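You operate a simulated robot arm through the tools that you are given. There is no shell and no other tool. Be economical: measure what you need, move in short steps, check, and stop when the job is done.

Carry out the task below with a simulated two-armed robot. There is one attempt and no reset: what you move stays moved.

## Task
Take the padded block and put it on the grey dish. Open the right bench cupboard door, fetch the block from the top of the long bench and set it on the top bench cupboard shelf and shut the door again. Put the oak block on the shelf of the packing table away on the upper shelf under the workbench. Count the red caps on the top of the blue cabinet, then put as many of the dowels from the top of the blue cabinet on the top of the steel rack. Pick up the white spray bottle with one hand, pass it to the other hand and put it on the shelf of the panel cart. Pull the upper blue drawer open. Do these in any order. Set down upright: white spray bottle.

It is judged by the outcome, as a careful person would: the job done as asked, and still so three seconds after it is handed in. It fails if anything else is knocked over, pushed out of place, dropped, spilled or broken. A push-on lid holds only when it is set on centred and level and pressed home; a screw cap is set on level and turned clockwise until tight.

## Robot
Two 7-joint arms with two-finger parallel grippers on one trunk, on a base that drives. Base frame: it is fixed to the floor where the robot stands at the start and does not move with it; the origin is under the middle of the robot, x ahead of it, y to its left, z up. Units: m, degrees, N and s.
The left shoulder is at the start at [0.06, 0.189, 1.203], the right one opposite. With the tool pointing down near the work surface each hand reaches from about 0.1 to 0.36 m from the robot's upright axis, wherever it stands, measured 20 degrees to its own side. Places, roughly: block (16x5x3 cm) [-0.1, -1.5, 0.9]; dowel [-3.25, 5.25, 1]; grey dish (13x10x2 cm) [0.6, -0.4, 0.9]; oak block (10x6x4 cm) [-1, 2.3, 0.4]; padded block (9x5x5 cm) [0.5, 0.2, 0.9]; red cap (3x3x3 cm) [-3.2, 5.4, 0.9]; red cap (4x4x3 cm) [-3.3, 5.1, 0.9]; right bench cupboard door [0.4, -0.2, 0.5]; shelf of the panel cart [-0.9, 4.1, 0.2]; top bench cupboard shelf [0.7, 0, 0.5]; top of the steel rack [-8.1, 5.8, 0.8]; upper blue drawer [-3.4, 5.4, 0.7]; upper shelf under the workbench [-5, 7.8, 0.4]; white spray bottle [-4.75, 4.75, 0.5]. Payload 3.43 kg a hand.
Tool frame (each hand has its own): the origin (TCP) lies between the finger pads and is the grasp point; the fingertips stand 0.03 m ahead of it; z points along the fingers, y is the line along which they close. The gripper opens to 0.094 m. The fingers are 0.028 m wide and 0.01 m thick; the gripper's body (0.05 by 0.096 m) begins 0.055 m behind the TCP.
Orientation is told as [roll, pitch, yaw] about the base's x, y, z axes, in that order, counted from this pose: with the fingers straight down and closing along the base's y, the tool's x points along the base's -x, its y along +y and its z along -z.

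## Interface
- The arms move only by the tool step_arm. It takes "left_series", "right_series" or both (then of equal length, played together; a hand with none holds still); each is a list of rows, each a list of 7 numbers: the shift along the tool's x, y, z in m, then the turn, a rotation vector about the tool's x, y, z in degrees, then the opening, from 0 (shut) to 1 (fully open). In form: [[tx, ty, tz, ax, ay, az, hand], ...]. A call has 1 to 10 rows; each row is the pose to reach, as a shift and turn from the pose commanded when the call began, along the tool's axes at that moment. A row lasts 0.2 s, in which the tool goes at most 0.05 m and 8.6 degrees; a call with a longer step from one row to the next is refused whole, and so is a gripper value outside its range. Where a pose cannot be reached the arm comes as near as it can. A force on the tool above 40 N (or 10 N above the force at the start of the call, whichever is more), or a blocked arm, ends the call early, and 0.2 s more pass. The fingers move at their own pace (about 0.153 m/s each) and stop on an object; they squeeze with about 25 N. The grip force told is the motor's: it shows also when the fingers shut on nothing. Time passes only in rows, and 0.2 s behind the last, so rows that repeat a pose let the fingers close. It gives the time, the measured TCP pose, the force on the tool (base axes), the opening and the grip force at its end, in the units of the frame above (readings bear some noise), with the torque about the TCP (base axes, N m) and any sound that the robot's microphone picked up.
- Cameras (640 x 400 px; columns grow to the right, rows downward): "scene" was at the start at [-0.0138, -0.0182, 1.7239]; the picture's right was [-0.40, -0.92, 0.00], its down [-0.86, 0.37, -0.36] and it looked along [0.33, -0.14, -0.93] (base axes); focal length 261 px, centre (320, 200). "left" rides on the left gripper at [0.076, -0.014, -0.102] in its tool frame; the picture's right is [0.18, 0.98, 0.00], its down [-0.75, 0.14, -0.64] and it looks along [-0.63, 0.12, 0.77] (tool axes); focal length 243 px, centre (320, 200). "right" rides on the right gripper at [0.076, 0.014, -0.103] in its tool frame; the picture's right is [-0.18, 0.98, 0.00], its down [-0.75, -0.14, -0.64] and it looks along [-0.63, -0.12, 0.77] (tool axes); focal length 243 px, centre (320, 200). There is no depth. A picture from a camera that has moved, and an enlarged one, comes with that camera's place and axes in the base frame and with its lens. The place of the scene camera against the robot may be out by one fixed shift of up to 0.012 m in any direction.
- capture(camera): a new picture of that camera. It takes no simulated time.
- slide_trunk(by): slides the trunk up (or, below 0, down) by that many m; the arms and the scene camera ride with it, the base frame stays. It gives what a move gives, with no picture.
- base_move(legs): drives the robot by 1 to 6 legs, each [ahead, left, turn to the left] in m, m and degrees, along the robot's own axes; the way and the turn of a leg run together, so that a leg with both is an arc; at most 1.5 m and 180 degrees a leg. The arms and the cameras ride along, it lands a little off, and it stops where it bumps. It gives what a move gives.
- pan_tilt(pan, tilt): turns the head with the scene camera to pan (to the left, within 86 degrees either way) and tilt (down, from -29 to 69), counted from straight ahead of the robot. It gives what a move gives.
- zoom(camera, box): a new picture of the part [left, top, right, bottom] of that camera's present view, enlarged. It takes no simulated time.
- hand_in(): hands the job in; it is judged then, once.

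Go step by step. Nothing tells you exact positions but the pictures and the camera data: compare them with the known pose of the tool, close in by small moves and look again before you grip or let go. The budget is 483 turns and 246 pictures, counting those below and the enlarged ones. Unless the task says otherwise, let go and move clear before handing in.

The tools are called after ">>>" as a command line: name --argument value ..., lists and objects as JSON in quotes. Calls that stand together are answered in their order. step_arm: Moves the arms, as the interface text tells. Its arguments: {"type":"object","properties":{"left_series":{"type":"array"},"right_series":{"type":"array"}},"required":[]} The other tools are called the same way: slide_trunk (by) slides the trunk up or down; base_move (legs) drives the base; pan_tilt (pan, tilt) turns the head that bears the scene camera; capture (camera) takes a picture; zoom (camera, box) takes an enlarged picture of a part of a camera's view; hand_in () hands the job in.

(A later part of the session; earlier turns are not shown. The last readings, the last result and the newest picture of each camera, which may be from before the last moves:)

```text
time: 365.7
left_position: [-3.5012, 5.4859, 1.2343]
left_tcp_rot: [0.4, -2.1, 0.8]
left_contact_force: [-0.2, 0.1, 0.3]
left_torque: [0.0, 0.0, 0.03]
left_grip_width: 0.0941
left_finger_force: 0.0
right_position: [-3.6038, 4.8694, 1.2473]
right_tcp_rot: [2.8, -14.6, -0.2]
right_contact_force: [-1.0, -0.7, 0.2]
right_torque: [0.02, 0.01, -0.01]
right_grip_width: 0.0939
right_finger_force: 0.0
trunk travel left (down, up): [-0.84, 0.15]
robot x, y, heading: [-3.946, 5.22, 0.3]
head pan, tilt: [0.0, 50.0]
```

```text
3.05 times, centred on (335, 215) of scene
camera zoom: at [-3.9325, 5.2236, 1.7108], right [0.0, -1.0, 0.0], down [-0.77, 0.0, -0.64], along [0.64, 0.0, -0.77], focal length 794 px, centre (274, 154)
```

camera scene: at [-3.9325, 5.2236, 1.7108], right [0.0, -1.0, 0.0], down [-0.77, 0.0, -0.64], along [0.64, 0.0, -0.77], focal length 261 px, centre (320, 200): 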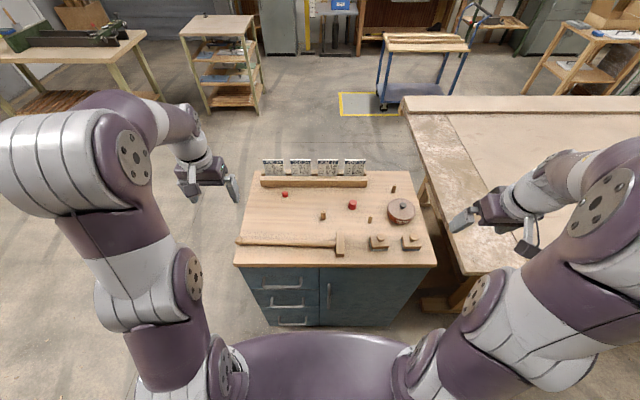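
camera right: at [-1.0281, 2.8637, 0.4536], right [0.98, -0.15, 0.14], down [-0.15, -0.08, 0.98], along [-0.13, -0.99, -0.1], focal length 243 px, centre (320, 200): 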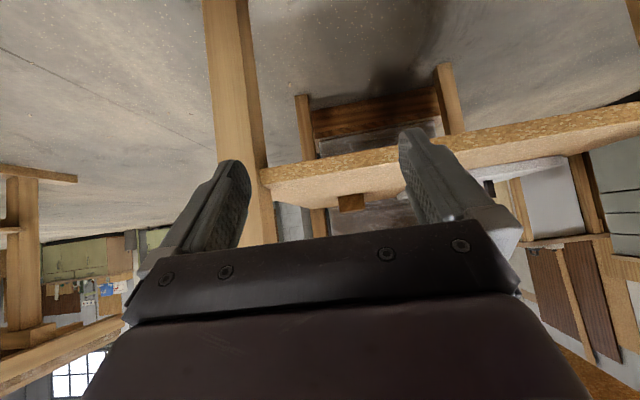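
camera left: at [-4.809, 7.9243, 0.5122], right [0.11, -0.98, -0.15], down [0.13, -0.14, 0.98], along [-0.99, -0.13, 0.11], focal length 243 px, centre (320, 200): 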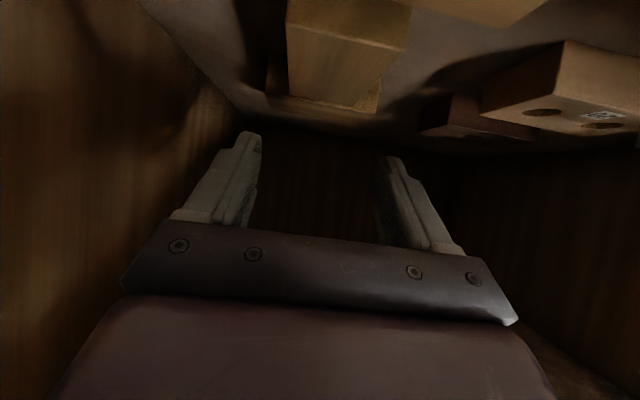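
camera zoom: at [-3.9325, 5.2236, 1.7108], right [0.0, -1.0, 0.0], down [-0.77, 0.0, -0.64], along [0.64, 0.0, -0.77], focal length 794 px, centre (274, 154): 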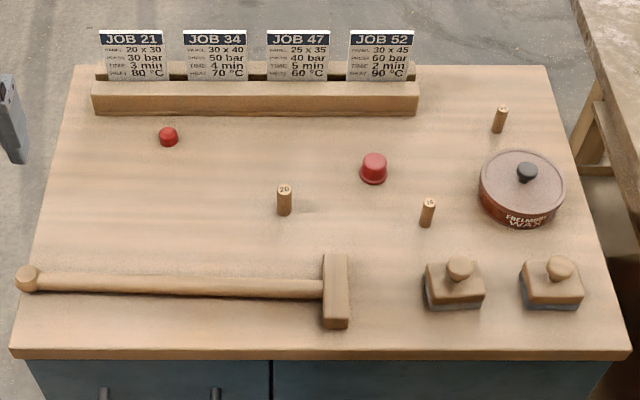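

The cabinet top is at z≈0.863; dowel "20" stands at (-3.328, 5.211) and dowel "16" at (-3.349, 5.026). I'll move 10 cm closer and bring the left hand over dowel "20".

>>> base_move --legs '[[0.1, 0, 0]]'

>>> step_arm --left_series '[[-0.01, -0.035, 0.02, 0, 1, 0, 1], [-0.02, -0.07, 0.045, 0, 2.1, 0, 1], [-0.03, -0.105, 0.07, 0, 2.1, 0, 1], [-0.04, -0.14, 0.1, 0, 2.1, 0, 0.8], [-0.05, -0.175, 0.13, 0, 2.1, 0, 0.6], [-0.06, -0.21, 0.16, 0, 2.1, 0, 0.5], [-0.07, -0.245, 0.18, 0, 2.1, 0, 0.5], [-0.073, -0.275, 0.19, 0, 2.1, 0, 0.5]]'

>>> capture --camera "left"

>>> zoom --camera "scene" --box '[230, 150, 440, 310]'

```text
time: 366.8
left_position: [-3.4016, 5.4855, 1.2332]
left_tcp_rot: [0.3, -2.2, 0.8]
left_contact_force: [-0.1, -0.1, 0.3]
left_torque: [0.02, 0.01, 0.03]
left_grip_width: 0.0938
left_finger_force: 0.1
right_position: [-3.5049, 4.87, 1.249]
right_tcp_rot: [2.8, -14.8, -0.1]
right_contact_force: [0.5, -0.5, -0.2]
right_torque: [-0.03, 0.0, 0.01]
right_grip_width: 0.0941
right_finger_force: 0.2
trunk travel left (down, up): [-0.84, 0.15]
robot x, y, heading: [-3.8466, 5.222, 0.3]
head pan, tilt: [0.0, 50.0]
```

```text
time: 368.6
left_position: [-3.3173, 5.2133, 1.0445]
left_tcp_rot: [0.3, 0.0, 0.9]
left_contact_force: [0.5, -1.0, -0.4]
left_torque: [0.03, 0.0, -0.05]
left_grip_width: 0.047
left_finger_force: 0.0
right_position: [-3.5028, 4.8683, 1.2476]
right_tcp_rot: [3.0, -14.7, -0.2]
right_contact_force: [0.0, -0.5, 0.3]
right_torque: [0.01, 0.0, 0.0]
right_grip_width: 0.0938
right_finger_force: 0.1
trunk travel left (down, up): [-0.84, 0.15]
robot x, y, heading: [-3.8446, 5.2191, 0.3]
head pan, tilt: [0.0, 50.0]
```

```text
108 pictures are left
camera left: at [-3.3929, 5.1976, 1.1454], right [-0.2, 0.98, 0.01], down [0.75, 0.15, 0.64], along [0.63, 0.13, -0.77], focal length 243 px, centre (320, 200)
```

left: 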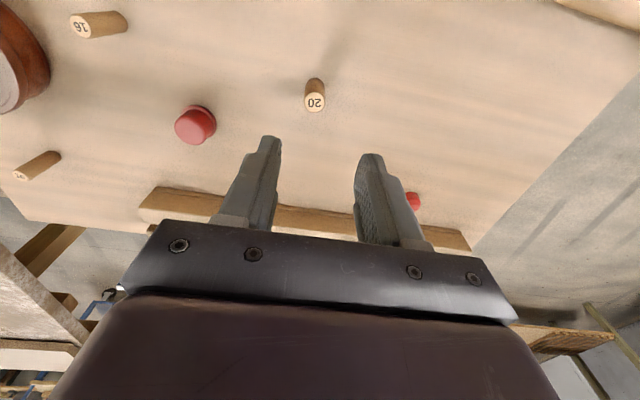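

```text
2.50 times, centred on (335, 230) of scene
camera zoom: at [-3.8318, 5.2229, 1.7108], right [0.0, -1.0, 0.0], down [-0.77, 0.0, -0.64], along [0.64, 0.0, -0.77], focal length 652 px, centre (282, 125)
```

zoom: 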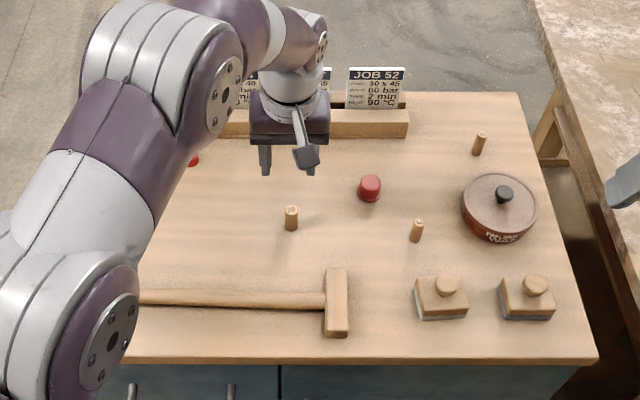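

>>> step_arm --left_series '[[0.004, -0.006, 0.04, 0, 0, 0, 0.5], [0.004, -0.006, 0.08, 0, 0, 0, 0.5], [0.004, -0.006, 0.11, 0, 0, 0, 0.5]]'

>>> capture --camera "left"

```text
time: 369.4
left_position: [-3.3193, 5.2069, 0.9338]
left_tcp_rot: [0.4, -0.1, 0.8]
left_contact_force: [0.8, 0.3, -0.4]
left_torque: [-0.02, -0.01, -0.01]
left_grip_width: 0.0472
left_finger_force: 0.0
right_position: [-3.5024, 4.8704, 1.249]
right_tcp_rot: [2.8, -14.7, -0.2]
right_contact_force: [-0.9, -0.4, 0.2]
right_torque: [-0.03, 0.03, -0.01]
right_grip_width: 0.0939
right_finger_force: 0.0
trunk travel left (down, up): [-0.84, 0.15]
robot x, y, heading: [-3.8449, 5.2195, 0.2]
head pan, tilt: [0.0, 50.0]
```

```text
106 pictures are left
camera left: at [-3.3958, 5.1921, 1.0352], right [-0.2, 0.98, 0.01], down [0.75, 0.15, 0.64], along [0.63, 0.13, -0.77], focal length 243 px, centre (320, 200)
```

left: 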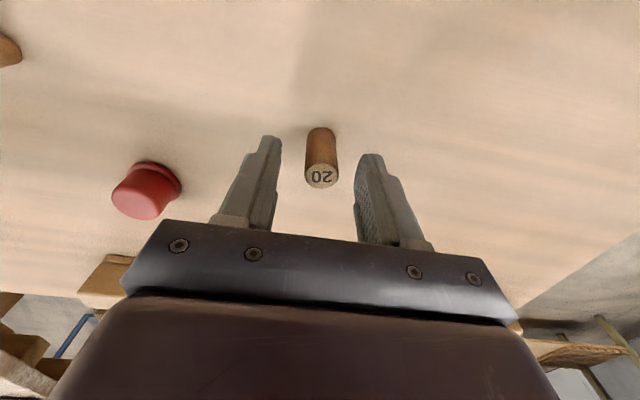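

>>> step_arm --left_series '[[-0.001, 0.001, 0.02, 0, 0, 0, 0.5], [-0.001, 0.001, 0.034, 0, 0, 0, 0.5], [-0.001, 0.001, 0.034, 0, 0, 0, 0.2], [-0.001, 0.001, 0.034, 0, 0, 0, 0], [-0.001, 0.001, 0.034, 0, 0, 0, 0], [-0.001, 0.001, 0.03, 0, 0, 0, 0], [-0.001, 0.001, 0.02, 0, 0, 0, 0]]'

>>> capture --camera "left"

```text
time: 370.0
left_position: [-3.3205, 5.2082, 0.9098]
left_tcp_rot: [0.3, -0.1, 0.9]
left_contact_force: [-13.1, 0.4, 16.1]
left_torque: [-0.51, 0.45, -0.31]
left_grip_width: 0.0471
left_finger_force: 0.1
right_position: [-3.504, 4.8694, 1.2484]
right_tcp_rot: [2.7, -14.8, -0.3]
right_contact_force: [1.1, -0.1, -0.4]
right_torque: [0.02, 0.02, 0.0]
right_grip_width: 0.0939
right_finger_force: 0.1
trunk travel left (down, up): [-0.84, 0.15]
robot x, y, heading: [-3.8469, 5.2167, 0.0]
head pan, tilt: [0.0, 50.0]
stopped in row 2 (left hand): the force on the tool passed its limit at 51 N (the readings are from after the stop); the commanded pose is now the measured one
```

```text
105 pictures are left
camera left: at [-3.3963, 5.192, 1.0113], right [-0.2, 0.98, 0.01], down [0.75, 0.15, 0.64], along [0.63, 0.13, -0.77], focal length 243 px, centre (320, 200)
```

left: 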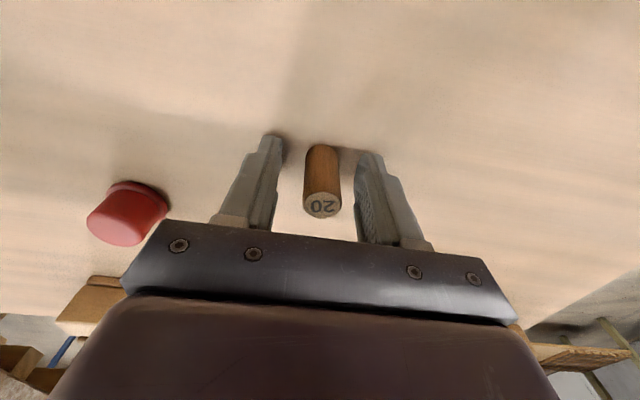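

The fingertips touched the top (z≈0.88). I'll ease up 6 mm and grip.

>>> step_arm --left_series '[[0, 0, -0.006, 0, 0, 0, 0.5], [0, 0, -0.006, 0, 0, 0, 0.2], [0, 0, -0.006, 0, 0, 0, 0], [0, 0, -0.006, 0, 0, 0, 0], [0, 0, -0.012, 0, 0, 0, 0], [0, 0, -0.03, 0, 0, 0, 0], [0, 0, -0.06, 0, 0, 0, 0]]'

>>> capture --camera "left"

```text
time: 371.6
left_position: [-3.319, 5.2068, 0.9679]
left_tcp_rot: [0.5, -0.2, 0.8]
left_contact_force: [-0.5, -0.4, 1.6]
left_torque: [0.01, -0.01, 0.01]
left_grip_width: 0.0182
left_finger_force: 25.2
right_position: [-3.5035, 4.8696, 1.249]
right_tcp_rot: [2.9, -14.8, -0.2]
right_contact_force: [0.4, 0.2, -0.6]
right_torque: [-0.03, 0.01, -0.01]
right_grip_width: 0.0939
right_finger_force: 0.1
trunk travel left (down, up): [-0.84, 0.15]
robot x, y, heading: [-3.845, 5.2204, 0.3]
head pan, tilt: [0.0, 50.0]
```

```text
104 pictures are left
camera left: at [-3.3951, 5.1915, 1.07], right [-0.2, 0.98, 0.01], down [0.75, 0.15, 0.64], along [0.63, 0.13, -0.77], focal length 243 px, centre (320, 200)
```

left: 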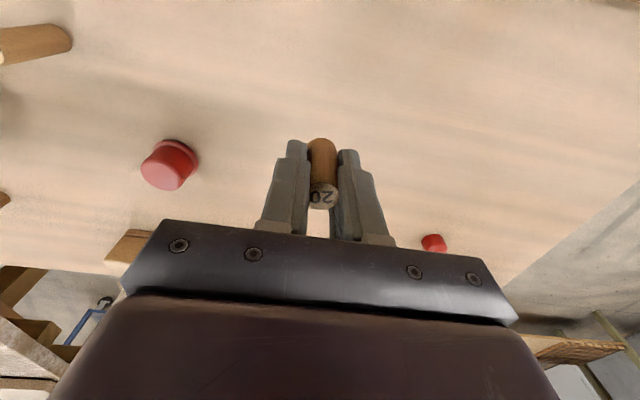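

Dowel "20" is held. I'll lift it away to the left and bring the right hand level over dowel "16".

>>> step_arm --left_series '[[0, 0, -0.045, 0, 0, 0, 0], [0, 0.02, -0.085, 0, 0, 0, 0], [0, 0.05, -0.12, 0, 0, 0, 0], [0.01, 0.09, -0.14, 0, 0, 0, 0], [0.02, 0.13, -0.15, 0, 0, 0, 0], [0.03, 0.17, -0.16, 0, 0, 0, 0], [0.04, 0.2, -0.16, 0, 0, 0, 0], [0.04, 0.22, -0.16, 0, 0, 0, 0]]'

>>> step_arm --right_series '[[-0.01, 0.01, 0.035, 0.4, 2, 0, 1], [-0.025, 0.03, 0.07, 0.8, 4, 0, 0.8], [-0.04, 0.055, 0.105, 1.2, 6, 0, 0.6], [-0.055, 0.08, 0.14, 1.6, 8, 0, 0.5], [-0.07, 0.105, 0.175, 2, 10, 0, 0.5], [-0.09, 0.13, 0.205, 2.4, 12, 0, 0.5], [-0.106, 0.153, 0.2345, 2.8, 14.7, 0, 0.5]]'

>>> capture --camera "right"

>>> zoom --camera "scene" --box '[230, 150, 440, 310]'

```text
time: 373.4
left_position: [-3.3614, 5.4269, 1.1292]
left_tcp_rot: [0.4, -0.1, 0.8]
left_contact_force: [0.6, 0.4, -0.6]
left_torque: [0.03, 0.03, 0.0]
left_grip_width: 0.0182
left_finger_force: 24.9
right_position: [-3.5031, 4.8707, 1.2476]
right_tcp_rot: [2.8, -14.8, -0.2]
right_contact_force: [0.7, 0.0, 0.4]
right_torque: [0.02, -0.04, 0.03]
right_grip_width: 0.0938
right_finger_force: 0.2
trunk travel left (down, up): [-0.84, 0.15]
robot x, y, heading: [-3.8445, 5.2213, 0.1]
head pan, tilt: [0.0, 50.0]
```

```text
time: 375.0
left_position: [-3.3587, 5.4287, 1.128]
left_tcp_rot: [0.2, 0.1, 0.8]
left_contact_force: [0.8, 0.4, 0.2]
left_torque: [-0.04, 0.05, 0.01]
left_grip_width: 0.0178
left_finger_force: 25.2
right_position: [-3.4819, 5.0402, 1.0148]
right_tcp_rot: [0.6, -2.0, 0.1]
right_contact_force: [-0.4, 0.2, -0.6]
right_torque: [-0.01, 0.04, -0.03]
right_grip_width: 0.0473
right_finger_force: 0.2
right hand out of reach, approached as far as the arm can: row 1, 2, 3, 4, 5, 6, 7
trunk travel left (down, up): [-0.84, 0.15]
robot x, y, heading: [-3.8413, 5.2221, 0.5]
head pan, tilt: [0.0, 50.0]
```

```text
103 pictures are left
camera right: at [-3.5629, 5.0524, 1.1146], right [0.18, 0.98, 0.02], down [0.73, -0.15, 0.67], along [0.66, -0.11, -0.74], focal length 243 px, centre (320, 200)
```

right: 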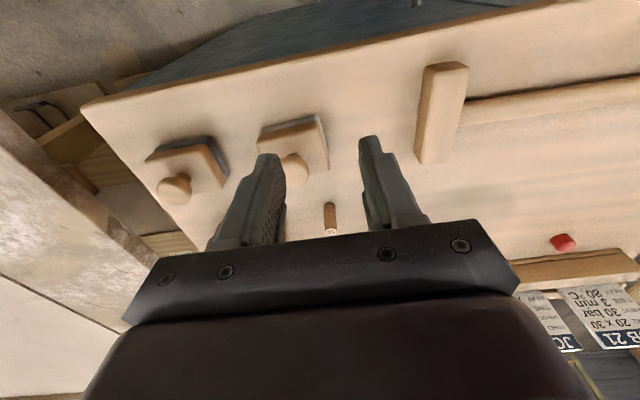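

```text
2.50 times, centred on (335, 230) of scene
camera zoom: at [-3.8269, 5.2285, 1.7107], right [0.0, -1.0, 0.0], down [-0.77, 0.0, -0.64], along [0.64, 0.0, -0.77], focal length 652 px, centre (282, 125)
```

zoom: 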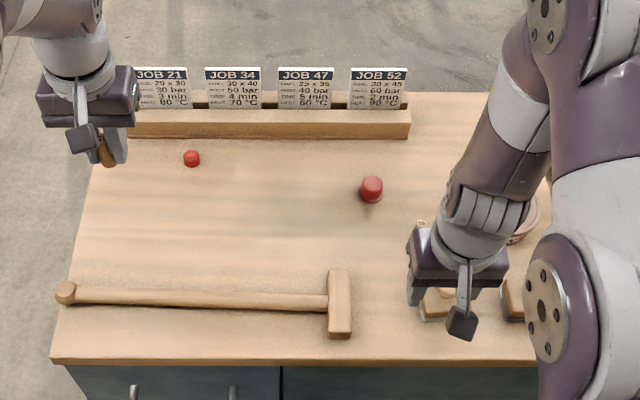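

>>> step_arm --right_series '[[-0.01, -0.005, -0.03, 0.6, 2, 0, 0.5], [-0.05, -0.01, -0.04, 0.6, 2, 0, 0.5], [-0.09, -0.015, -0.04, 0.6, 2, 0, 0.5], [-0.13, -0.017, -0.03, 0.6, 2, 0, 0.5], [-0.14, -0.017, -0.02, 0.6, 2, 0, 0.5]]'

>>> capture --camera "right"

```text
time: 376.2
left_position: [-3.363, 5.4275, 1.13]
left_tcp_rot: [0.2, -0.1, 0.8]
left_contact_force: [-0.3, 0.1, 0.5]
left_torque: [0.0, -0.04, 0.0]
left_grip_width: 0.0182
left_finger_force: 24.7
right_position: [-3.3442, 5.0211, 1.0354]
right_tcp_rot: [-0.6, 2.0, 0.2]
right_contact_force: [-0.6, -0.5, -0.1]
right_torque: [-0.03, 0.0, 0.01]
right_grip_width: 0.0471
right_finger_force: 0.0
right hand out of reach, approached as far as the arm can: row 1, 2, 3
trunk travel left (down, up): [-0.84, 0.15]
robot x, y, heading: [-3.8435, 5.221, 0.1]
head pan, tilt: [0.0, 50.0]
```

```text
101 pictures are left
camera right: at [-3.4178, 5.0352, 1.1402], right [0.18, 0.98, -0.02], down [0.78, -0.13, 0.62], along [0.6, -0.12, -0.79], focal length 243 px, centre (320, 200)
```

right: 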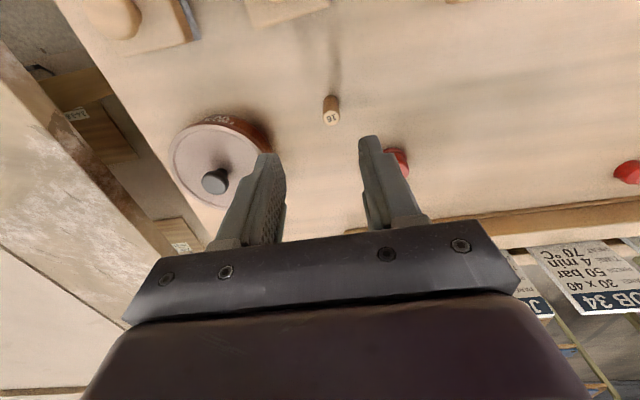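

>>> step_arm --right_series '[[0.004, 0.008, 0.03, -0.6, -2, 0, 0.5], [0.004, 0.008, 0.06, -0.6, -2, 0, 0.5], [0.004, 0.008, 0.085, -0.6, -2, 0, 0.5]]'

>>> capture --camera "right"

```text
time: 377.0
left_position: [-3.3627, 5.4264, 1.1301]
left_tcp_rot: [0.3, -0.1, 0.8]
left_contact_force: [-0.8, -0.7, -0.8]
left_torque: [0.01, -0.02, 0.0]
left_grip_width: 0.0183
left_finger_force: 25.0
right_position: [-3.351, 5.0274, 0.9509]
right_tcp_rot: [-0.1, 0.0, 0.2]
right_contact_force: [0.1, 0.1, -0.7]
right_torque: [0.03, 0.01, 0.0]
right_grip_width: 0.047
right_finger_force: 0.1
trunk travel left (down, up): [-0.84, 0.15]
robot x, y, heading: [-3.8451, 5.2209, 0.4]
head pan, tilt: [0.0, 50.0]
```

```text
100 pictures are left
camera right: at [-3.4287, 5.0403, 1.0525], right [0.18, 0.98, 0.0], down [0.75, -0.14, 0.64], along [0.63, -0.12, -0.77], focal length 243 px, centre (320, 200)
```

right: 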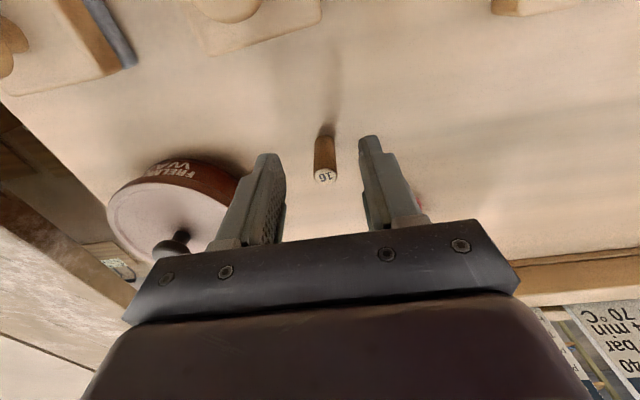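

>>> step_arm --right_series '[[0, 0.001, 0.018, 0, 0, 0, 0.5], [0, 0.001, 0.033, 0, 0, 0, 0.5], [0, 0.001, 0.033, 0, 0, 0, 0.2], [0, 0.001, 0.033, 0, 0, 0, 0], [0, 0.001, 0.033, 0, 0, 0, 0], [0, 0.001, 0.025, 0, 0, 0, 0], [0, 0.001, 0.0, 0, 0, 0, 0], [0, 0.001, -0.04, 0, 0, 0, 0], [0, 0.001, -0.08, 0, 0, 0, 0]]'

>>> capture --camera "right"

>>> capture --camera "scene"

```text
time: 379.0
left_position: [-3.3628, 5.4269, 1.13]
left_tcp_rot: [0.3, -0.1, 0.8]
left_contact_force: [0.8, 0.5, -0.6]
left_torque: [0.01, -0.02, -0.02]
left_grip_width: 0.0181
left_finger_force: 24.4
right_position: [-3.353, 5.027, 1.0316]
right_tcp_rot: [-0.1, -0.1, 0.3]
right_contact_force: [-0.7, -0.1, -0.4]
right_torque: [0.0, 0.01, -0.03]
right_grip_width: 0.0155
right_finger_force: 24.8
trunk travel left (down, up): [-0.84, 0.15]
robot x, y, heading: [-3.843, 5.2172, 0.3]
head pan, tilt: [0.0, 50.0]
```

```text
99 pictures are left
camera right: at [-3.4303, 5.0419, 1.1339], right [0.18, 0.98, 0.0], down [0.75, -0.14, 0.64], along [0.63, -0.12, -0.77], focal length 243 px, centre (320, 200)
```

right: 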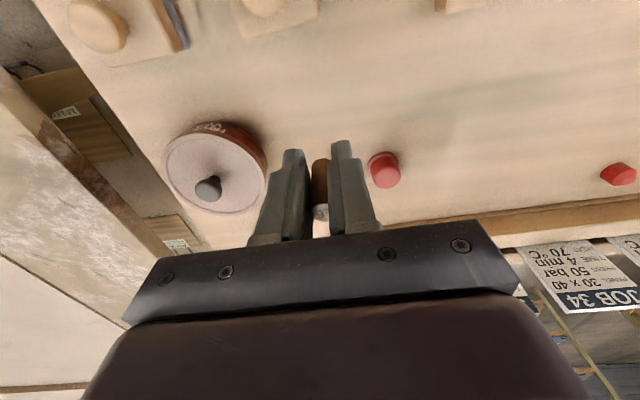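

```text
98 pictures are left
camera scene: at [-3.8335, 5.2245, 1.7108], right [0.0, -1.0, 0.0], down [-0.77, 0.0, -0.64], along [0.64, 0.0, -0.77], focal length 261 px, centre (320, 200)
```

scene: 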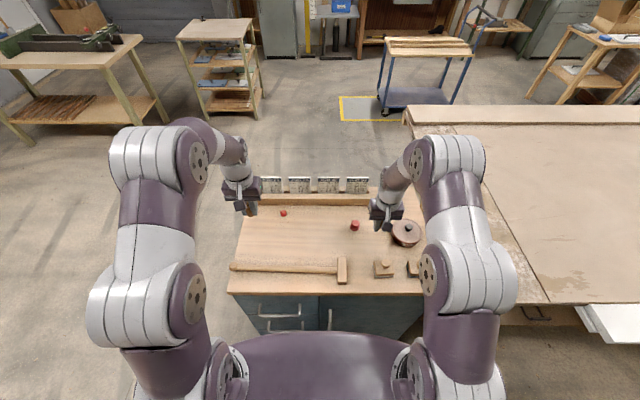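

Both dowels are held, one in each hand. I'll raise them, leave the aisle northwards, and look west toward the steel rack.

>>> step_arm --right_series '[[0, 0, -0.04, 0, 0, 0, 0], [0.02, -0.03, -0.07, 0, 0, 0, 0], [0.03, -0.06, -0.1, 0, 0, 0, 0]]' --left_series '[[0, 0, -0.02, 0, 0, 0, 0], [0.01, 0, -0.02, 0, 0, 0, 0], [0.02, 0, -0.02, 0, 0, 0, 0]]'

>>> base_move --legs '[[0, 0.8, 0], [-0.2, 0, 0], [0, 0, 180]]'

>>> pan_tilt --pan 0 --tilt 20

>>> capture --camera "scene"

```text
time: 379.8
left_position: [-3.382, 5.4252, 1.1508]
left_tcp_rot: [0.4, -0.1, 0.7]
left_contact_force: [-0.4, -0.7, 0.6]
left_torque: [0.03, -0.03, 0.02]
left_grip_width: 0.0181
left_finger_force: 24.8
right_position: [-3.3833, 4.9678, 1.131]
right_tcp_rot: [0.1, -0.1, 0.2]
right_contact_force: [1.3, -0.4, -0.3]
right_torque: [0.05, -0.02, 0.02]
right_grip_width: 0.0155
right_finger_force: 24.8
trunk travel left (down, up): [-0.84, 0.15]
robot x, y, heading: [-3.8396, 5.2232, 0.4]
head pan, tilt: [0.0, 50.0]
```

```text
time: 392.6
left_position: [-4.5143, 5.8307, 1.1503]
left_tcp_rot: [0.3, -0.1, 179.3]
left_contact_force: [0.4, 0.2, 1.0]
left_torque: [-0.03, 0.04, 0.03]
left_grip_width: 0.018
left_finger_force: 25.1
right_position: [-4.5029, 6.2848, 1.1285]
right_tcp_rot: [0.0, 0.0, 178.7]
right_contact_force: [-0.1, 0.1, -0.8]
right_torque: [-0.02, 0.01, 0.01]
right_grip_width: 0.0155
right_finger_force: 25.1
trunk travel left (down, up): [-0.84, 0.15]
robot x, y, heading: [-4.0452, 6.0247, 178.9]
head pan, tilt: [0.0, 50.0]
```

```text
time: 393.5
left_position: [-4.5148, 5.8289, 1.1496]
left_tcp_rot: [0.4, -0.1, 179.3]
left_contact_force: [-0.1, -0.2, 0.2]
left_torque: [-0.03, 0.0, 0.0]
left_grip_width: 0.018
left_finger_force: 25.3
right_position: [-4.5029, 6.2857, 1.1292]
right_tcp_rot: [0.0, 0.0, 178.7]
right_contact_force: [-0.9, 0.6, 0.2]
right_torque: [-0.02, 0.01, 0.02]
right_grip_width: 0.0153
right_finger_force: 25.1
trunk travel left (down, up): [-0.84, 0.15]
robot x, y, heading: [-4.05, 6.0212, 178.6]
head pan, tilt: [0.0, 20.0]
```

```text
97 pictures are left
camera scene: at [-4.086, 6.0275, 1.7563], right [0.02, 1.0, 0.0], down [0.34, -0.01, -0.94], along [-0.94, 0.02, -0.34], focal length 261 px, centre (320, 200)
```

scene: 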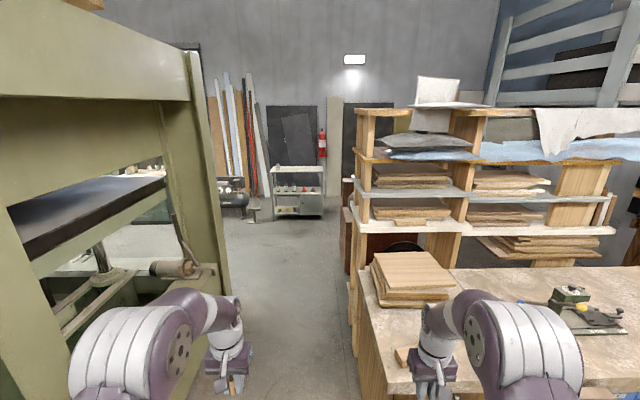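

The corridor to the rack is about 1.1 m wide between the press and the workbench. I'll stretch both hands forward and inward so the elbows tuck in.

>>> step_arm --left_series '[[-0.01, -0.01, 0.02, 0, 0, 0, 0], [-0.025, -0.025, 0.045, 0, 0, 0, 0], [-0.04, -0.04, 0.07, 0, 0, 0, 0], [-0.055, -0.055, 0.095, 0, 0, 0, 0], [-0.075, -0.07, 0.12, 0, 0, 0, 0], [-0.09, -0.08, 0.13, 0, 0, 0, 0]]' --right_series '[[-0.01, 0.02, 0.02, 0, 0, 0, 0], [-0.025, 0.045, 0.04, 0, 0, 0, 0], [-0.04, 0.07, 0.06, 0, 0, 0, 0], [-0.055, 0.095, 0.08, 0, 0, 0, 0], [-0.075, 0.12, 0.1, 0, 0, 0, 0], [-0.09, 0.14, 0.11, 0, 0, 0, 0]]'

>>> base_move --legs '[[0, 0.2, 1.2]]'

>>> capture --camera "scene"

```text
time: 394.9
left_position: [-4.6054, 5.9101, 1.0186]
left_tcp_rot: [0.4, -0.1, 179.3]
left_contact_force: [-0.6, 0.2, 0.5]
left_torque: [0.01, -0.01, 0.02]
left_grip_width: 0.018
left_finger_force: 24.9
right_position: [-4.5977, 6.1463, 1.02]
right_tcp_rot: [0.0, 0.0, 178.7]
right_contact_force: [0.0, -0.6, 0.3]
right_torque: [-0.03, -0.01, -0.05]
right_grip_width: 0.0155
right_finger_force: 24.8
trunk travel left (down, up): [-0.84, 0.15]
robot x, y, heading: [-4.0483, 6.0265, 178.8]
head pan, tilt: [0.0, 20.0]
```

```text
time: 396.5
left_position: [-4.6037, 5.6946, 1.0212]
left_tcp_rot: [0.4, 0.0, -179.3]
left_contact_force: [0.5, 0.5, 0.3]
left_torque: [0.02, 0.0, -0.02]
left_grip_width: 0.0179
left_finger_force: 24.6
right_position: [-4.6013, 5.9334, 1.0193]
right_tcp_rot: [0.0, 0.0, 180.1]
right_contact_force: [-0.8, -0.4, -0.1]
right_torque: [-0.01, -0.02, -0.01]
right_grip_width: 0.0154
right_finger_force: 24.9
trunk travel left (down, up): [-0.84, 0.15]
robot x, y, heading: [-4.0473, 5.8187, -179.8]
head pan, tilt: [0.0, 20.0]
```

```text
96 pictures are left
camera scene: at [-4.0881, 5.8256, 1.7564], right [0.0, 1.0, 0.0], down [0.34, 0.0, -0.94], along [-0.94, 0.0, -0.34], focal length 261 px, centre (320, 200)
```

scene: 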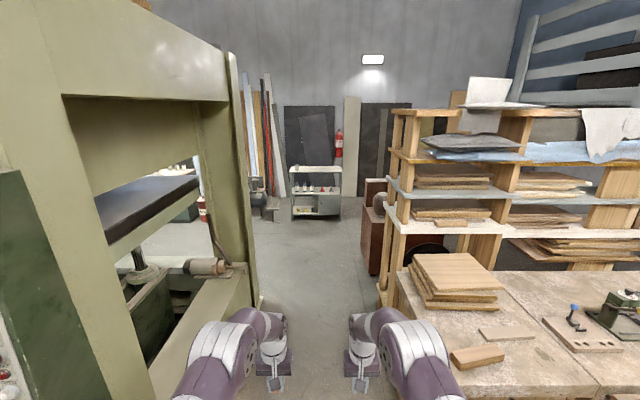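

>>> base_move --legs '[[1.5, 0, 0], [1.2, 0, 0]]'

>>> pan_tilt --pan 0 --tilt 35

>>> capture --camera "scene"

```text
time: 409.6
left_position: [-7.2875, 5.6696, 1.0195]
left_tcp_rot: [0.3, -0.1, -179.2]
left_contact_force: [0.5, -0.6, 0.5]
left_torque: [0.01, -0.01, -0.01]
left_grip_width: 0.0182
left_finger_force: 24.8
right_position: [-7.2855, 5.9066, 1.0204]
right_tcp_rot: [0.0, 0.0, -179.7]
right_contact_force: [0.3, -0.2, 0.0]
right_torque: [0.0, -0.01, -0.02]
right_grip_width: 0.0152
right_finger_force: 24.8
trunk travel left (down, up): [-0.84, 0.15]
robot x, y, heading: [-6.7327, 5.7949, -179.9]
head pan, tilt: [0.0, 20.0]
```

```text
time: 410.4
left_position: [-7.2877, 5.6693, 1.0196]
left_tcp_rot: [0.3, -0.1, -179.2]
left_contact_force: [-0.2, 0.1, -0.4]
left_torque: [0.0, -0.03, -0.05]
left_grip_width: 0.0182
left_finger_force: 24.8
right_position: [-7.2855, 5.9067, 1.0196]
right_tcp_rot: [0.0, 0.0, -179.8]
right_contact_force: [0.0, 0.9, -0.2]
right_torque: [0.02, 0.01, 0.03]
right_grip_width: 0.0157
right_finger_force: 25.2
trunk travel left (down, up): [-0.84, 0.15]
robot x, y, heading: [-6.7339, 5.7936, -179.8]
head pan, tilt: [0.0, 35.0]
```

```text
95 pictures are left
camera scene: at [-6.7667, 5.8006, 1.7326], right [0.0, 1.0, 0.0], down [0.57, 0.0, -0.82], along [-0.82, 0.0, -0.57], focal length 261 px, centre (320, 200)
```

scene: 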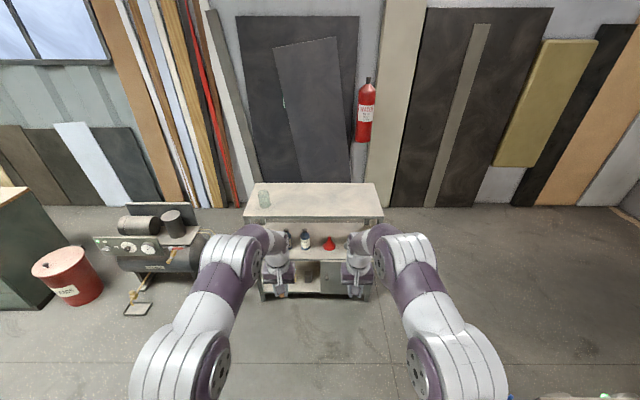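

The rack top is clear except for a glass jar at its left. I'll drive up so the dowels hang over the top.

>>> base_move --legs '[[0.77, 0, 0]]'

>>> pan_tilt --pan 0 --tilt 50

>>> capture --camera "scene"

>>> capture --camera "left"

```text
time: 414.5
left_position: [-8.0587, 5.6757, 1.0208]
left_tcp_rot: [0.3, 0.0, -179.9]
left_contact_force: [0.8, -0.3, -0.1]
left_torque: [0.01, 0.06, 0.01]
left_grip_width: 0.018
left_finger_force: 25.0
right_position: [-8.0553, 5.9134, 1.0201]
right_tcp_rot: [0.0, 0.1, 179.6]
right_contact_force: [-0.1, -0.7, -0.2]
right_torque: [0.0, -0.03, 0.03]
right_grip_width: 0.0152
right_finger_force: 25.2
trunk travel left (down, up): [-0.84, 0.15]
robot x, y, heading: [-7.5017, 5.7998, 179.7]
head pan, tilt: [0.0, 35.0]
```

```text
time: 415.3
left_position: [-8.0609, 5.6761, 1.0205]
left_tcp_rot: [0.2, 0.0, -179.9]
left_contact_force: [0.4, -0.2, 0.2]
left_torque: [0.0, 0.04, 0.02]
left_grip_width: 0.0181
left_finger_force: 25.0
right_position: [-8.0566, 5.9119, 1.0211]
right_tcp_rot: [0.1, 0.0, 179.6]
right_contact_force: [-0.1, 0.1, -0.1]
right_torque: [0.0, 0.02, 0.01]
right_grip_width: 0.0156
right_finger_force: 23.9
trunk travel left (down, up): [-0.84, 0.15]
robot x, y, heading: [-7.5001, 5.7969, 179.4]
head pan, tilt: [0.0, 50.0]
```

```text
94 pictures are left
camera scene: at [-7.5269, 5.8013, 1.7109], right [0.01, 1.0, 0.0], down [0.77, 0.0, -0.64], along [-0.64, 0.0, -0.77], focal length 261 px, centre (320, 200)
```

scene: 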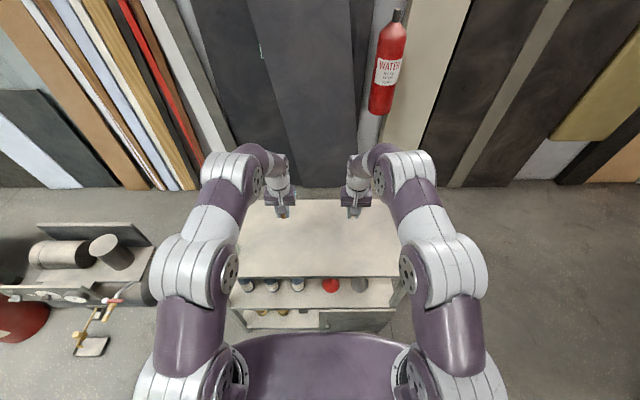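

```text
93 pictures are left
camera left: at [-7.9836, 5.6905, 1.1213], right [0.19, -0.98, 0.01], down [-0.75, -0.14, 0.64], along [-0.63, -0.12, -0.77], focal length 243 px, centre (320, 200)
```

left: 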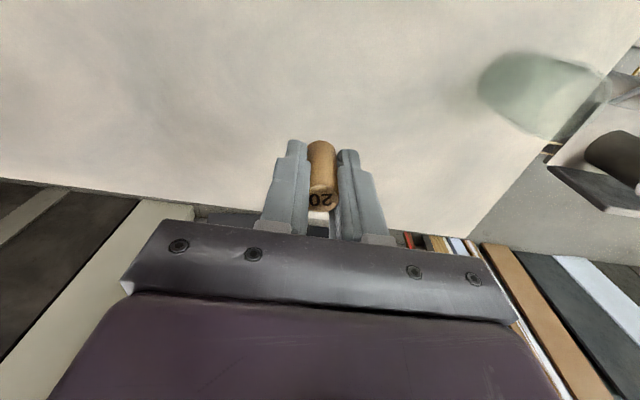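

>>> step_arm --left_series '[[0, 0, 0.03, 0, 0, 0, 0], [0, 0, 0.06, 0, 0, 0, 0], [0, 0, 0.09, 0, 0, 0, 0], [0, 0, 0.12, 0, 0, 0, 0], [0, 0, 0.14, 0, 0, 0, 0]]' --right_series '[[0, 0, 0.03, 0, 0, 0, 0], [0, 0, 0.06, 0, 0, 0, 0], [0, 0, 0.09, 0, 0, 0, 0], [0, 0, 0.12, 0, 0, 0, 0], [0, 0, 0.14, 0, 0, 0, 0]]'

>>> step_arm --left_series '[[0, 0, 0.006, 0, 0, 0, 0], [0, 0, 0.012, 0, 0, 0, 0], [0, 0, 0.017, 0, 0, 0, 0], [0, 0, 0.022, 0, 0, 0, 0]]'

>>> capture --camera "left"

```text
time: 416.5
left_position: [-8.0588, 5.6738, 0.8799]
left_tcp_rot: [0.2, -0.1, -179.8]
left_contact_force: [0.8, -0.3, -0.4]
left_torque: [-0.02, 0.0, -0.01]
left_grip_width: 0.0181
left_finger_force: 25.3
right_position: [-8.055, 5.9126, 0.8802]
right_tcp_rot: [0.0, -0.1, 179.6]
right_contact_force: [2.0, -0.2, -0.7]
right_torque: [-0.03, 0.02, 0.02]
right_grip_width: 0.0155
right_finger_force: 24.7
trunk travel left (down, up): [-0.84, 0.15]
robot x, y, heading: [-7.5026, 5.796, 179.9]
head pan, tilt: [0.0, 50.0]
```

```text
time: 417.5
left_position: [-8.0607, 5.6749, 0.8584]
left_tcp_rot: [0.2, -0.1, -179.9]
left_contact_force: [0.3, -0.4, 0.1]
left_torque: [0.01, -0.04, 0.04]
left_grip_width: 0.0181
left_finger_force: 25.2
right_position: [-8.055, 5.9138, 0.8796]
right_tcp_rot: [0.0, 0.0, 179.7]
right_contact_force: [-0.3, -0.5, -0.7]
right_torque: [-0.03, -0.01, 0.02]
right_grip_width: 0.0155
right_finger_force: 24.9
trunk travel left (down, up): [-0.84, 0.15]
robot x, y, heading: [-7.5042, 5.7976, 179.7]
head pan, tilt: [0.0, 50.0]
```

```text
92 pictures are left
camera left: at [-7.9834, 5.6898, 0.9593], right [0.19, -0.98, 0.01], down [-0.75, -0.14, 0.64], along [-0.63, -0.12, -0.77], focal length 243 px, centre (320, 200)
```

left: 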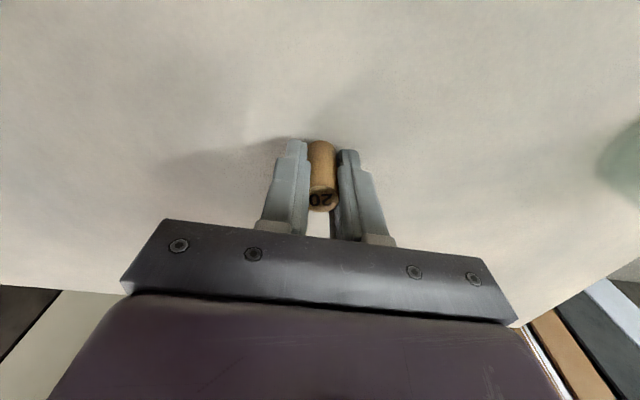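

Not yet in contact. I'll continue down in millimetres with the left hand.

>>> step_arm --left_series '[[0, 0, 0.003, 0, 0, 0, 0], [0, 0, 0.006, 0, 0, 0, 0], [0, 0, 0.009, 0, 0, 0, 0]]'

>>> step_arm --left_series '[[0, 0, 0.003, 0, 0, 0, 0], [0, 0, 0.005, 0, 0, 0, 0]]'

```text
time: 418.3
left_position: [-8.0596, 5.6738, 0.8532]
left_tcp_rot: [0.3, -0.6, -179.7]
left_contact_force: [0.4, -1.5, 21.9]
left_torque: [-0.04, -0.05, -0.04]
left_grip_width: 0.018
left_finger_force: 25.4
right_position: [-8.052, 5.9133, 0.8817]
right_tcp_rot: [0.0, -0.3, 179.6]
right_contact_force: [0.1, 0.0, -0.5]
right_torque: [0.0, 0.01, 0.0]
right_grip_width: 0.0155
right_finger_force: 25.3
trunk travel left (down, up): [-0.84, 0.15]
robot x, y, heading: [-7.5015, 5.8001, 179.6]
head pan, tilt: [0.0, 50.0]
```

```text
time: 418.9
left_position: [-8.061, 5.6764, 0.8514]
left_tcp_rot: [0.3, -0.6, -179.8]
left_contact_force: [11.2, -0.8, 22.5]
left_torque: [0.17, -0.5, -0.13]
left_grip_width: 0.0182
left_finger_force: 25.1
right_position: [-8.0522, 5.9144, 0.8805]
right_tcp_rot: [-0.1, -0.2, 179.6]
right_contact_force: [0.7, 0.6, 0.0]
right_torque: [-0.04, -0.03, -0.02]
right_grip_width: 0.0154
right_finger_force: 25.0
trunk travel left (down, up): [-0.84, 0.15]
robot x, y, heading: [-7.5047, 5.7965, 179.8]
head pan, tilt: [0.0, 50.0]
stopped in row 2 (left hand): the force on the tool passed its limit at 42 N (the readings are from after the stop); the commanded pose is now the measured one
```

Contact (surface ≈0.82). I'll release the left dowel and lower the right one by 2.2 cm likewise.

>>> step_arm --left_series '[[0, 0, -0.003, 0, 0, 0, 0], [0, 0, -0.003, 0, 0, 0, 0.35], [0, 0, -0.003, 0, 0, 0, 0.45], [0, 0, -0.003, 0, 0, 0, 0.45], [0, 0, -0.03, 0, 0, 0, 0.45], [0, 0, -0.07, 0, 0, 0, 0.45], [0, 0, -0.11, 0, 0, 0, 0.45]]' --right_series '[[0, 0, 0.005, 0, 0, 0, 0], [0, 0, 0.01, 0, 0, 0, 0], [0, 0, 0.015, 0, 0, 0, 0], [0, 0, 0.018, 0, 0, 0, 0], [0, 0, 0.02, 0, 0, 0, 0], [0, 0, 0.022, 0, 0, 0, 0], [0, 0, 0.0235, 0, 0, 0, 0]]'

>>> capture --camera "left"

>>> capture --camera "right"

```text
time: 420.5
left_position: [-8.0604, 5.6749, 0.9594]
left_tcp_rot: [0.3, -0.5, -179.9]
left_contact_force: [-0.1, -0.2, 0.7]
left_torque: [-0.04, -0.02, 0.02]
left_grip_width: 0.0427
left_finger_force: 0.0
right_position: [-8.0538, 5.9137, 0.8576]
right_tcp_rot: [0.0, 0.0, 179.6]
right_contact_force: [1.4, -1.1, 1.6]
right_torque: [0.0, -0.01, -0.01]
right_grip_width: 0.0155
right_finger_force: 25.1
trunk travel left (down, up): [-0.84, 0.15]
robot x, y, heading: [-7.5067, 5.7945, 179.7]
head pan, tilt: [0.0, 50.0]
```

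```text
91 pictures are left
camera left: at [-7.984, 5.6895, 1.0591], right [0.19, -0.98, 0.0], down [-0.75, -0.14, 0.65], along [-0.64, -0.12, -0.76], focal length 243 px, centre (320, 200)
```

left: 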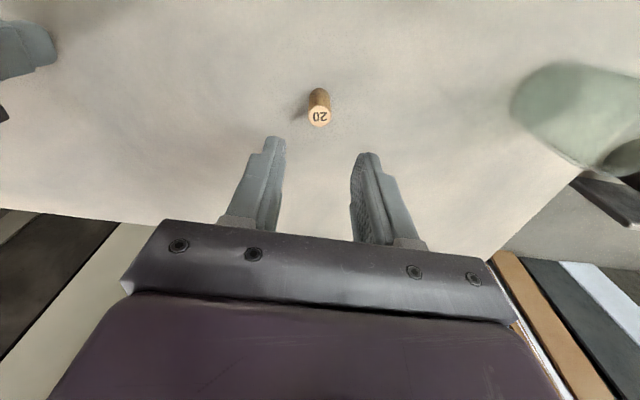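

```text
90 pictures are left
camera right: at [-7.9791, 5.8978, 0.9592], right [-0.19, -0.98, 0.0], down [-0.75, 0.15, 0.64], along [-0.63, 0.12, -0.77], focal length 243 px, centre (320, 200)
```

right: 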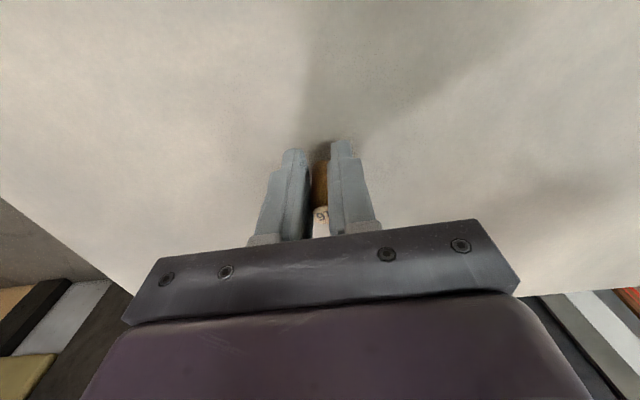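

>>> step_arm --right_series '[[0, 0, 0.001, 0, 0, 0, 0], [0, 0, 0.001, 0, 0, 0, 0.3], [0, 0, 0.001, 0, 0, 0, 0.45], [0, 0, 0.001, 0, 0, 0, 0.45], [0, 0, -0.03, 0, 0, 0, 0.45], [0, 0, -0.07, 0, 0, 0, 0.45], [0, 0, -0.11, 0, 0, 0, 0.45]]'

>>> capture --camera "right"

```text
time: 422.1
left_position: [-8.0616, 5.6743, 0.9577]
left_tcp_rot: [0.3, -0.5, -179.8]
left_contact_force: [-0.3, 0.8, 0.4]
left_torque: [0.01, -0.03, -0.01]
left_grip_width: 0.042
left_finger_force: 0.1
right_position: [-8.0544, 5.9132, 0.9662]
right_tcp_rot: [-0.1, -0.1, 179.7]
right_contact_force: [-0.6, 0.0, 0.9]
right_torque: [0.02, -0.02, 0.0]
right_grip_width: 0.0424
right_finger_force: 0.1
trunk travel left (down, up): [-0.84, 0.15]
robot x, y, heading: [-7.5016, 5.7964, 179.3]
head pan, tilt: [0.0, 50.0]
```

```text
89 pictures are left
camera right: at [-7.9791, 5.897, 1.0687], right [-0.19, -0.98, 0.0], down [-0.75, 0.15, 0.64], along [-0.63, 0.12, -0.77], focal length 243 px, centre (320, 200)
```

right: 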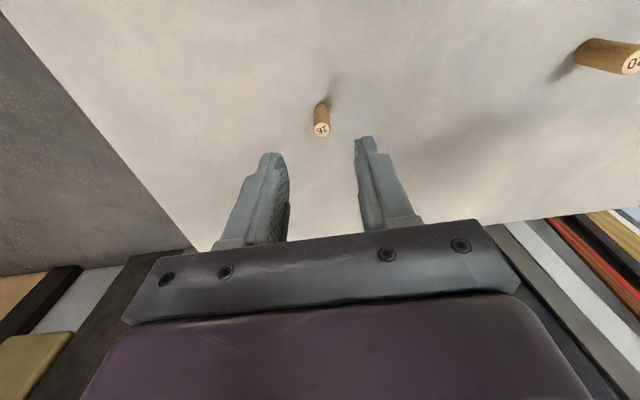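

Both dowels stand on the steel rack. I'll raise the hands, back through the corridor to the aisle, and look for the spray bottle.

>>> step_arm --left_series '[[0, 0, -0.04, 0, 0.5, 0, 0.5], [0, 0, -0.08, 0, 0.5, 0, 0.5]]' --right_series '[[0, 0, -0.04, 0, 0, 0, 0.5], [0, 0, -0.08, 0, 0, 0, 0.5]]'

>>> base_move --legs '[[-1.5, 0, 0], [-1.5, 0, 0], [-0.4, 0, 0]]'

>>> pan_tilt --pan 70 --tilt 30

>>> capture --camera "scene"

```text
time: 422.7
left_position: [-8.058, 5.6749, 1.0385]
left_tcp_rot: [0.4, -0.1, -179.8]
left_contact_force: [0.1, -0.4, 0.6]
left_torque: [0.0, -0.01, 0.03]
left_grip_width: 0.0468
left_finger_force: 0.1
right_position: [-8.052, 5.9128, 1.0478]
right_tcp_rot: [0.0, -0.2, 179.5]
right_contact_force: [0.1, -0.1, -0.5]
right_torque: [0.0, -0.04, -0.03]
right_grip_width: 0.0471
right_finger_force: 0.1
trunk travel left (down, up): [-0.84, 0.15]
robot x, y, heading: [-7.5034, 5.7962, 179.5]
head pan, tilt: [0.0, 50.0]
```

```text
time: 439.3
left_position: [-4.657, 5.6585, 1.0365]
left_tcp_rot: [0.3, 0.0, -179.8]
left_contact_force: [-0.3, -0.2, -0.4]
left_torque: [-0.01, -0.01, 0.01]
left_grip_width: 0.0468
left_finger_force: 0.0
right_position: [-4.6521, 5.8972, 1.0444]
right_tcp_rot: [0.0, 0.0, 179.6]
right_contact_force: [-0.4, -0.5, -0.1]
right_torque: [-0.03, 0.01, 0.03]
right_grip_width: 0.0469
right_finger_force: 0.1
trunk travel left (down, up): [-0.84, 0.15]
robot x, y, heading: [-4.1018, 5.7815, 179.7]
head pan, tilt: [0.0, 50.0]
```

```text
time: 440.7
left_position: [-4.6573, 5.6578, 1.0367]
left_tcp_rot: [0.3, 0.1, -179.8]
left_contact_force: [-0.2, -0.5, -0.5]
left_torque: [0.0, 0.0, -0.01]
left_grip_width: 0.047
left_finger_force: 0.1
right_position: [-4.6509, 5.8971, 1.0469]
right_tcp_rot: [0.0, 0.0, 179.6]
right_contact_force: [0.4, -0.6, 0.2]
right_torque: [0.0, 0.0, -0.01]
right_grip_width: 0.0471
right_finger_force: 0.1
trunk travel left (down, up): [-0.84, 0.15]
robot x, y, heading: [-4.0999, 5.7789, 179.8]
head pan, tilt: [70.0, 30.0]
```

```text
88 pictures are left
camera scene: at [-4.0781, 5.6985, 1.7403], right [-0.94, 0.35, 0.0], down [0.17, 0.47, -0.87], along [-0.3, -0.81, -0.5], focal length 261 px, centre (320, 200)
```

scene: 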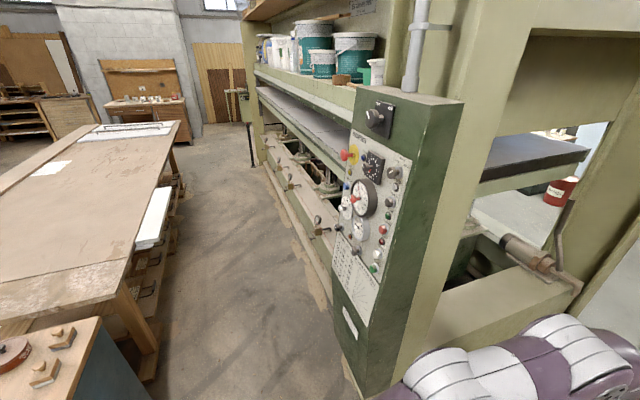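

>>> base_move --legs '[[-0.1, 0, 0], [0, 0, 90], [0.7, 0, 0]]'

>>> pan_tilt --pan -50 --tilt 40

>>> capture --camera "scene"

```text
time: 449.1
left_position: [-3.878, 4.5264, 1.0368]
left_tcp_rot: [0.3, 0.0, -89.6]
left_contact_force: [-1.1, 0.0, 0.9]
left_torque: [0.02, -0.03, -0.02]
left_grip_width: 0.0471
left_finger_force: 0.1
right_position: [-4.1161, 4.5312, 1.0463]
right_tcp_rot: [0.1, 0.0, -90.2]
right_contact_force: [0.3, 0.1, -0.4]
right_torque: [0.04, 0.0, 0.03]
right_grip_width: 0.0472
right_finger_force: 0.0
trunk travel left (down, up): [-0.84, 0.15]
robot x, y, heading: [-4.0033, 5.0786, -89.9]
head pan, tilt: [70.0, 30.0]
```

```text
time: 451.1
left_position: [-3.878, 4.5253, 1.037]
left_tcp_rot: [0.3, 0.0, -89.6]
left_contact_force: [-0.3, 0.8, -0.7]
left_torque: [0.04, -0.01, -0.01]
left_grip_width: 0.0474
left_finger_force: 0.1
right_position: [-4.1167, 4.5317, 1.0457]
right_tcp_rot: [0.0, -0.1, -90.3]
right_contact_force: [-0.5, 0.8, -0.1]
right_torque: [0.02, 0.01, 0.02]
right_grip_width: 0.047
right_finger_force: 0.1
trunk travel left (down, up): [-0.84, 0.15]
robot x, y, heading: [-4.0012, 5.082, -90.3]
head pan, tilt: [-50.0, 40.0]
```

```text
87 pictures are left
camera scene: at [-4.0726, 5.0911, 1.725], right [-0.64, 0.77, 0.0], down [0.49, 0.41, -0.77], along [-0.59, -0.49, -0.64], focal length 261 px, centre (320, 200)
```

scene: 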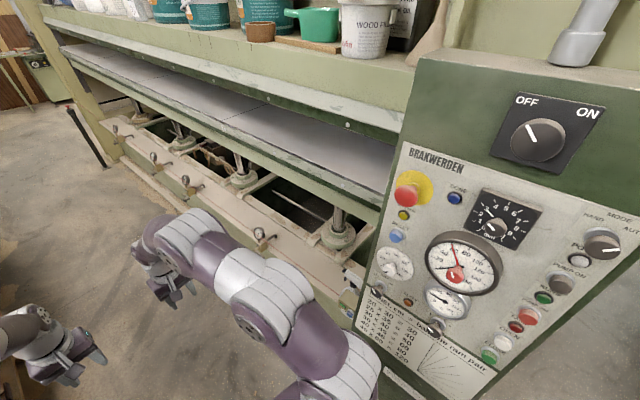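

>>> base_move --legs '[[0.55, 0, 0]]'

>>> pan_tilt --pan -80 --tilt 42

>>> capture --camera "scene"

```text
time: 454.2
left_position: [-3.8797, 3.9797, 1.037]
left_tcp_rot: [0.3, 0.1, -89.4]
left_contact_force: [1.2, 0.1, -0.3]
left_torque: [-0.01, 0.02, -0.01]
left_grip_width: 0.0472
left_finger_force: 0.1
right_position: [-4.1178, 3.9843, 1.0468]
right_tcp_rot: [-0.1, 0.0, -90.2]
right_contact_force: [0.0, -0.5, -0.5]
right_torque: [0.01, -0.03, 0.0]
right_grip_width: 0.0466
right_finger_force: 0.0
trunk travel left (down, up): [-0.84, 0.15]
robot x, y, heading: [-4.0051, 4.5374, -89.9]
head pan, tilt: [-50.0, 40.0]
```

```text
time: 455.2
left_position: [-3.8796, 3.9789, 1.0375]
left_tcp_rot: [0.3, 0.1, -89.5]
left_contact_force: [0.1, -0.2, -0.1]
left_torque: [0.0, 0.04, 0.06]
left_grip_width: 0.0471
left_finger_force: 0.0
right_position: [-4.1166, 3.9844, 1.0456]
right_tcp_rot: [0.0, 0.0, -90.2]
right_contact_force: [-0.2, 0.0, -0.1]
right_torque: [-0.04, -0.03, 0.01]
right_grip_width: 0.0469
right_finger_force: 0.1
trunk travel left (down, up): [-0.84, 0.15]
robot x, y, heading: [-4.0013, 4.5342, -89.9]
head pan, tilt: [-80.0, 42.0]
```

```text
86 pictures are left
camera scene: at [-4.0908, 4.585, 1.7221], right [-0.17, 0.98, 0.0], down [0.66, 0.12, -0.74], along [-0.73, -0.13, -0.67], focal length 261 px, centre (320, 200)
```

scene: 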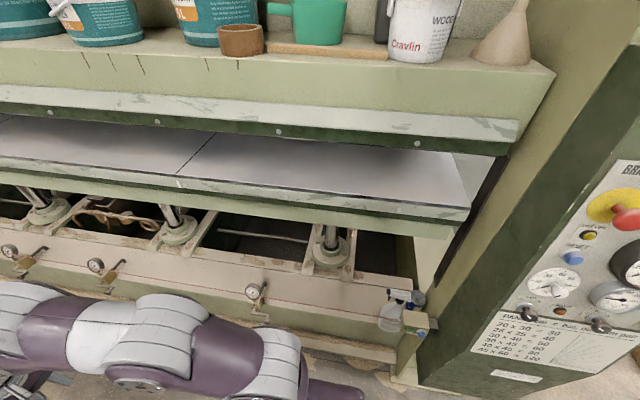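

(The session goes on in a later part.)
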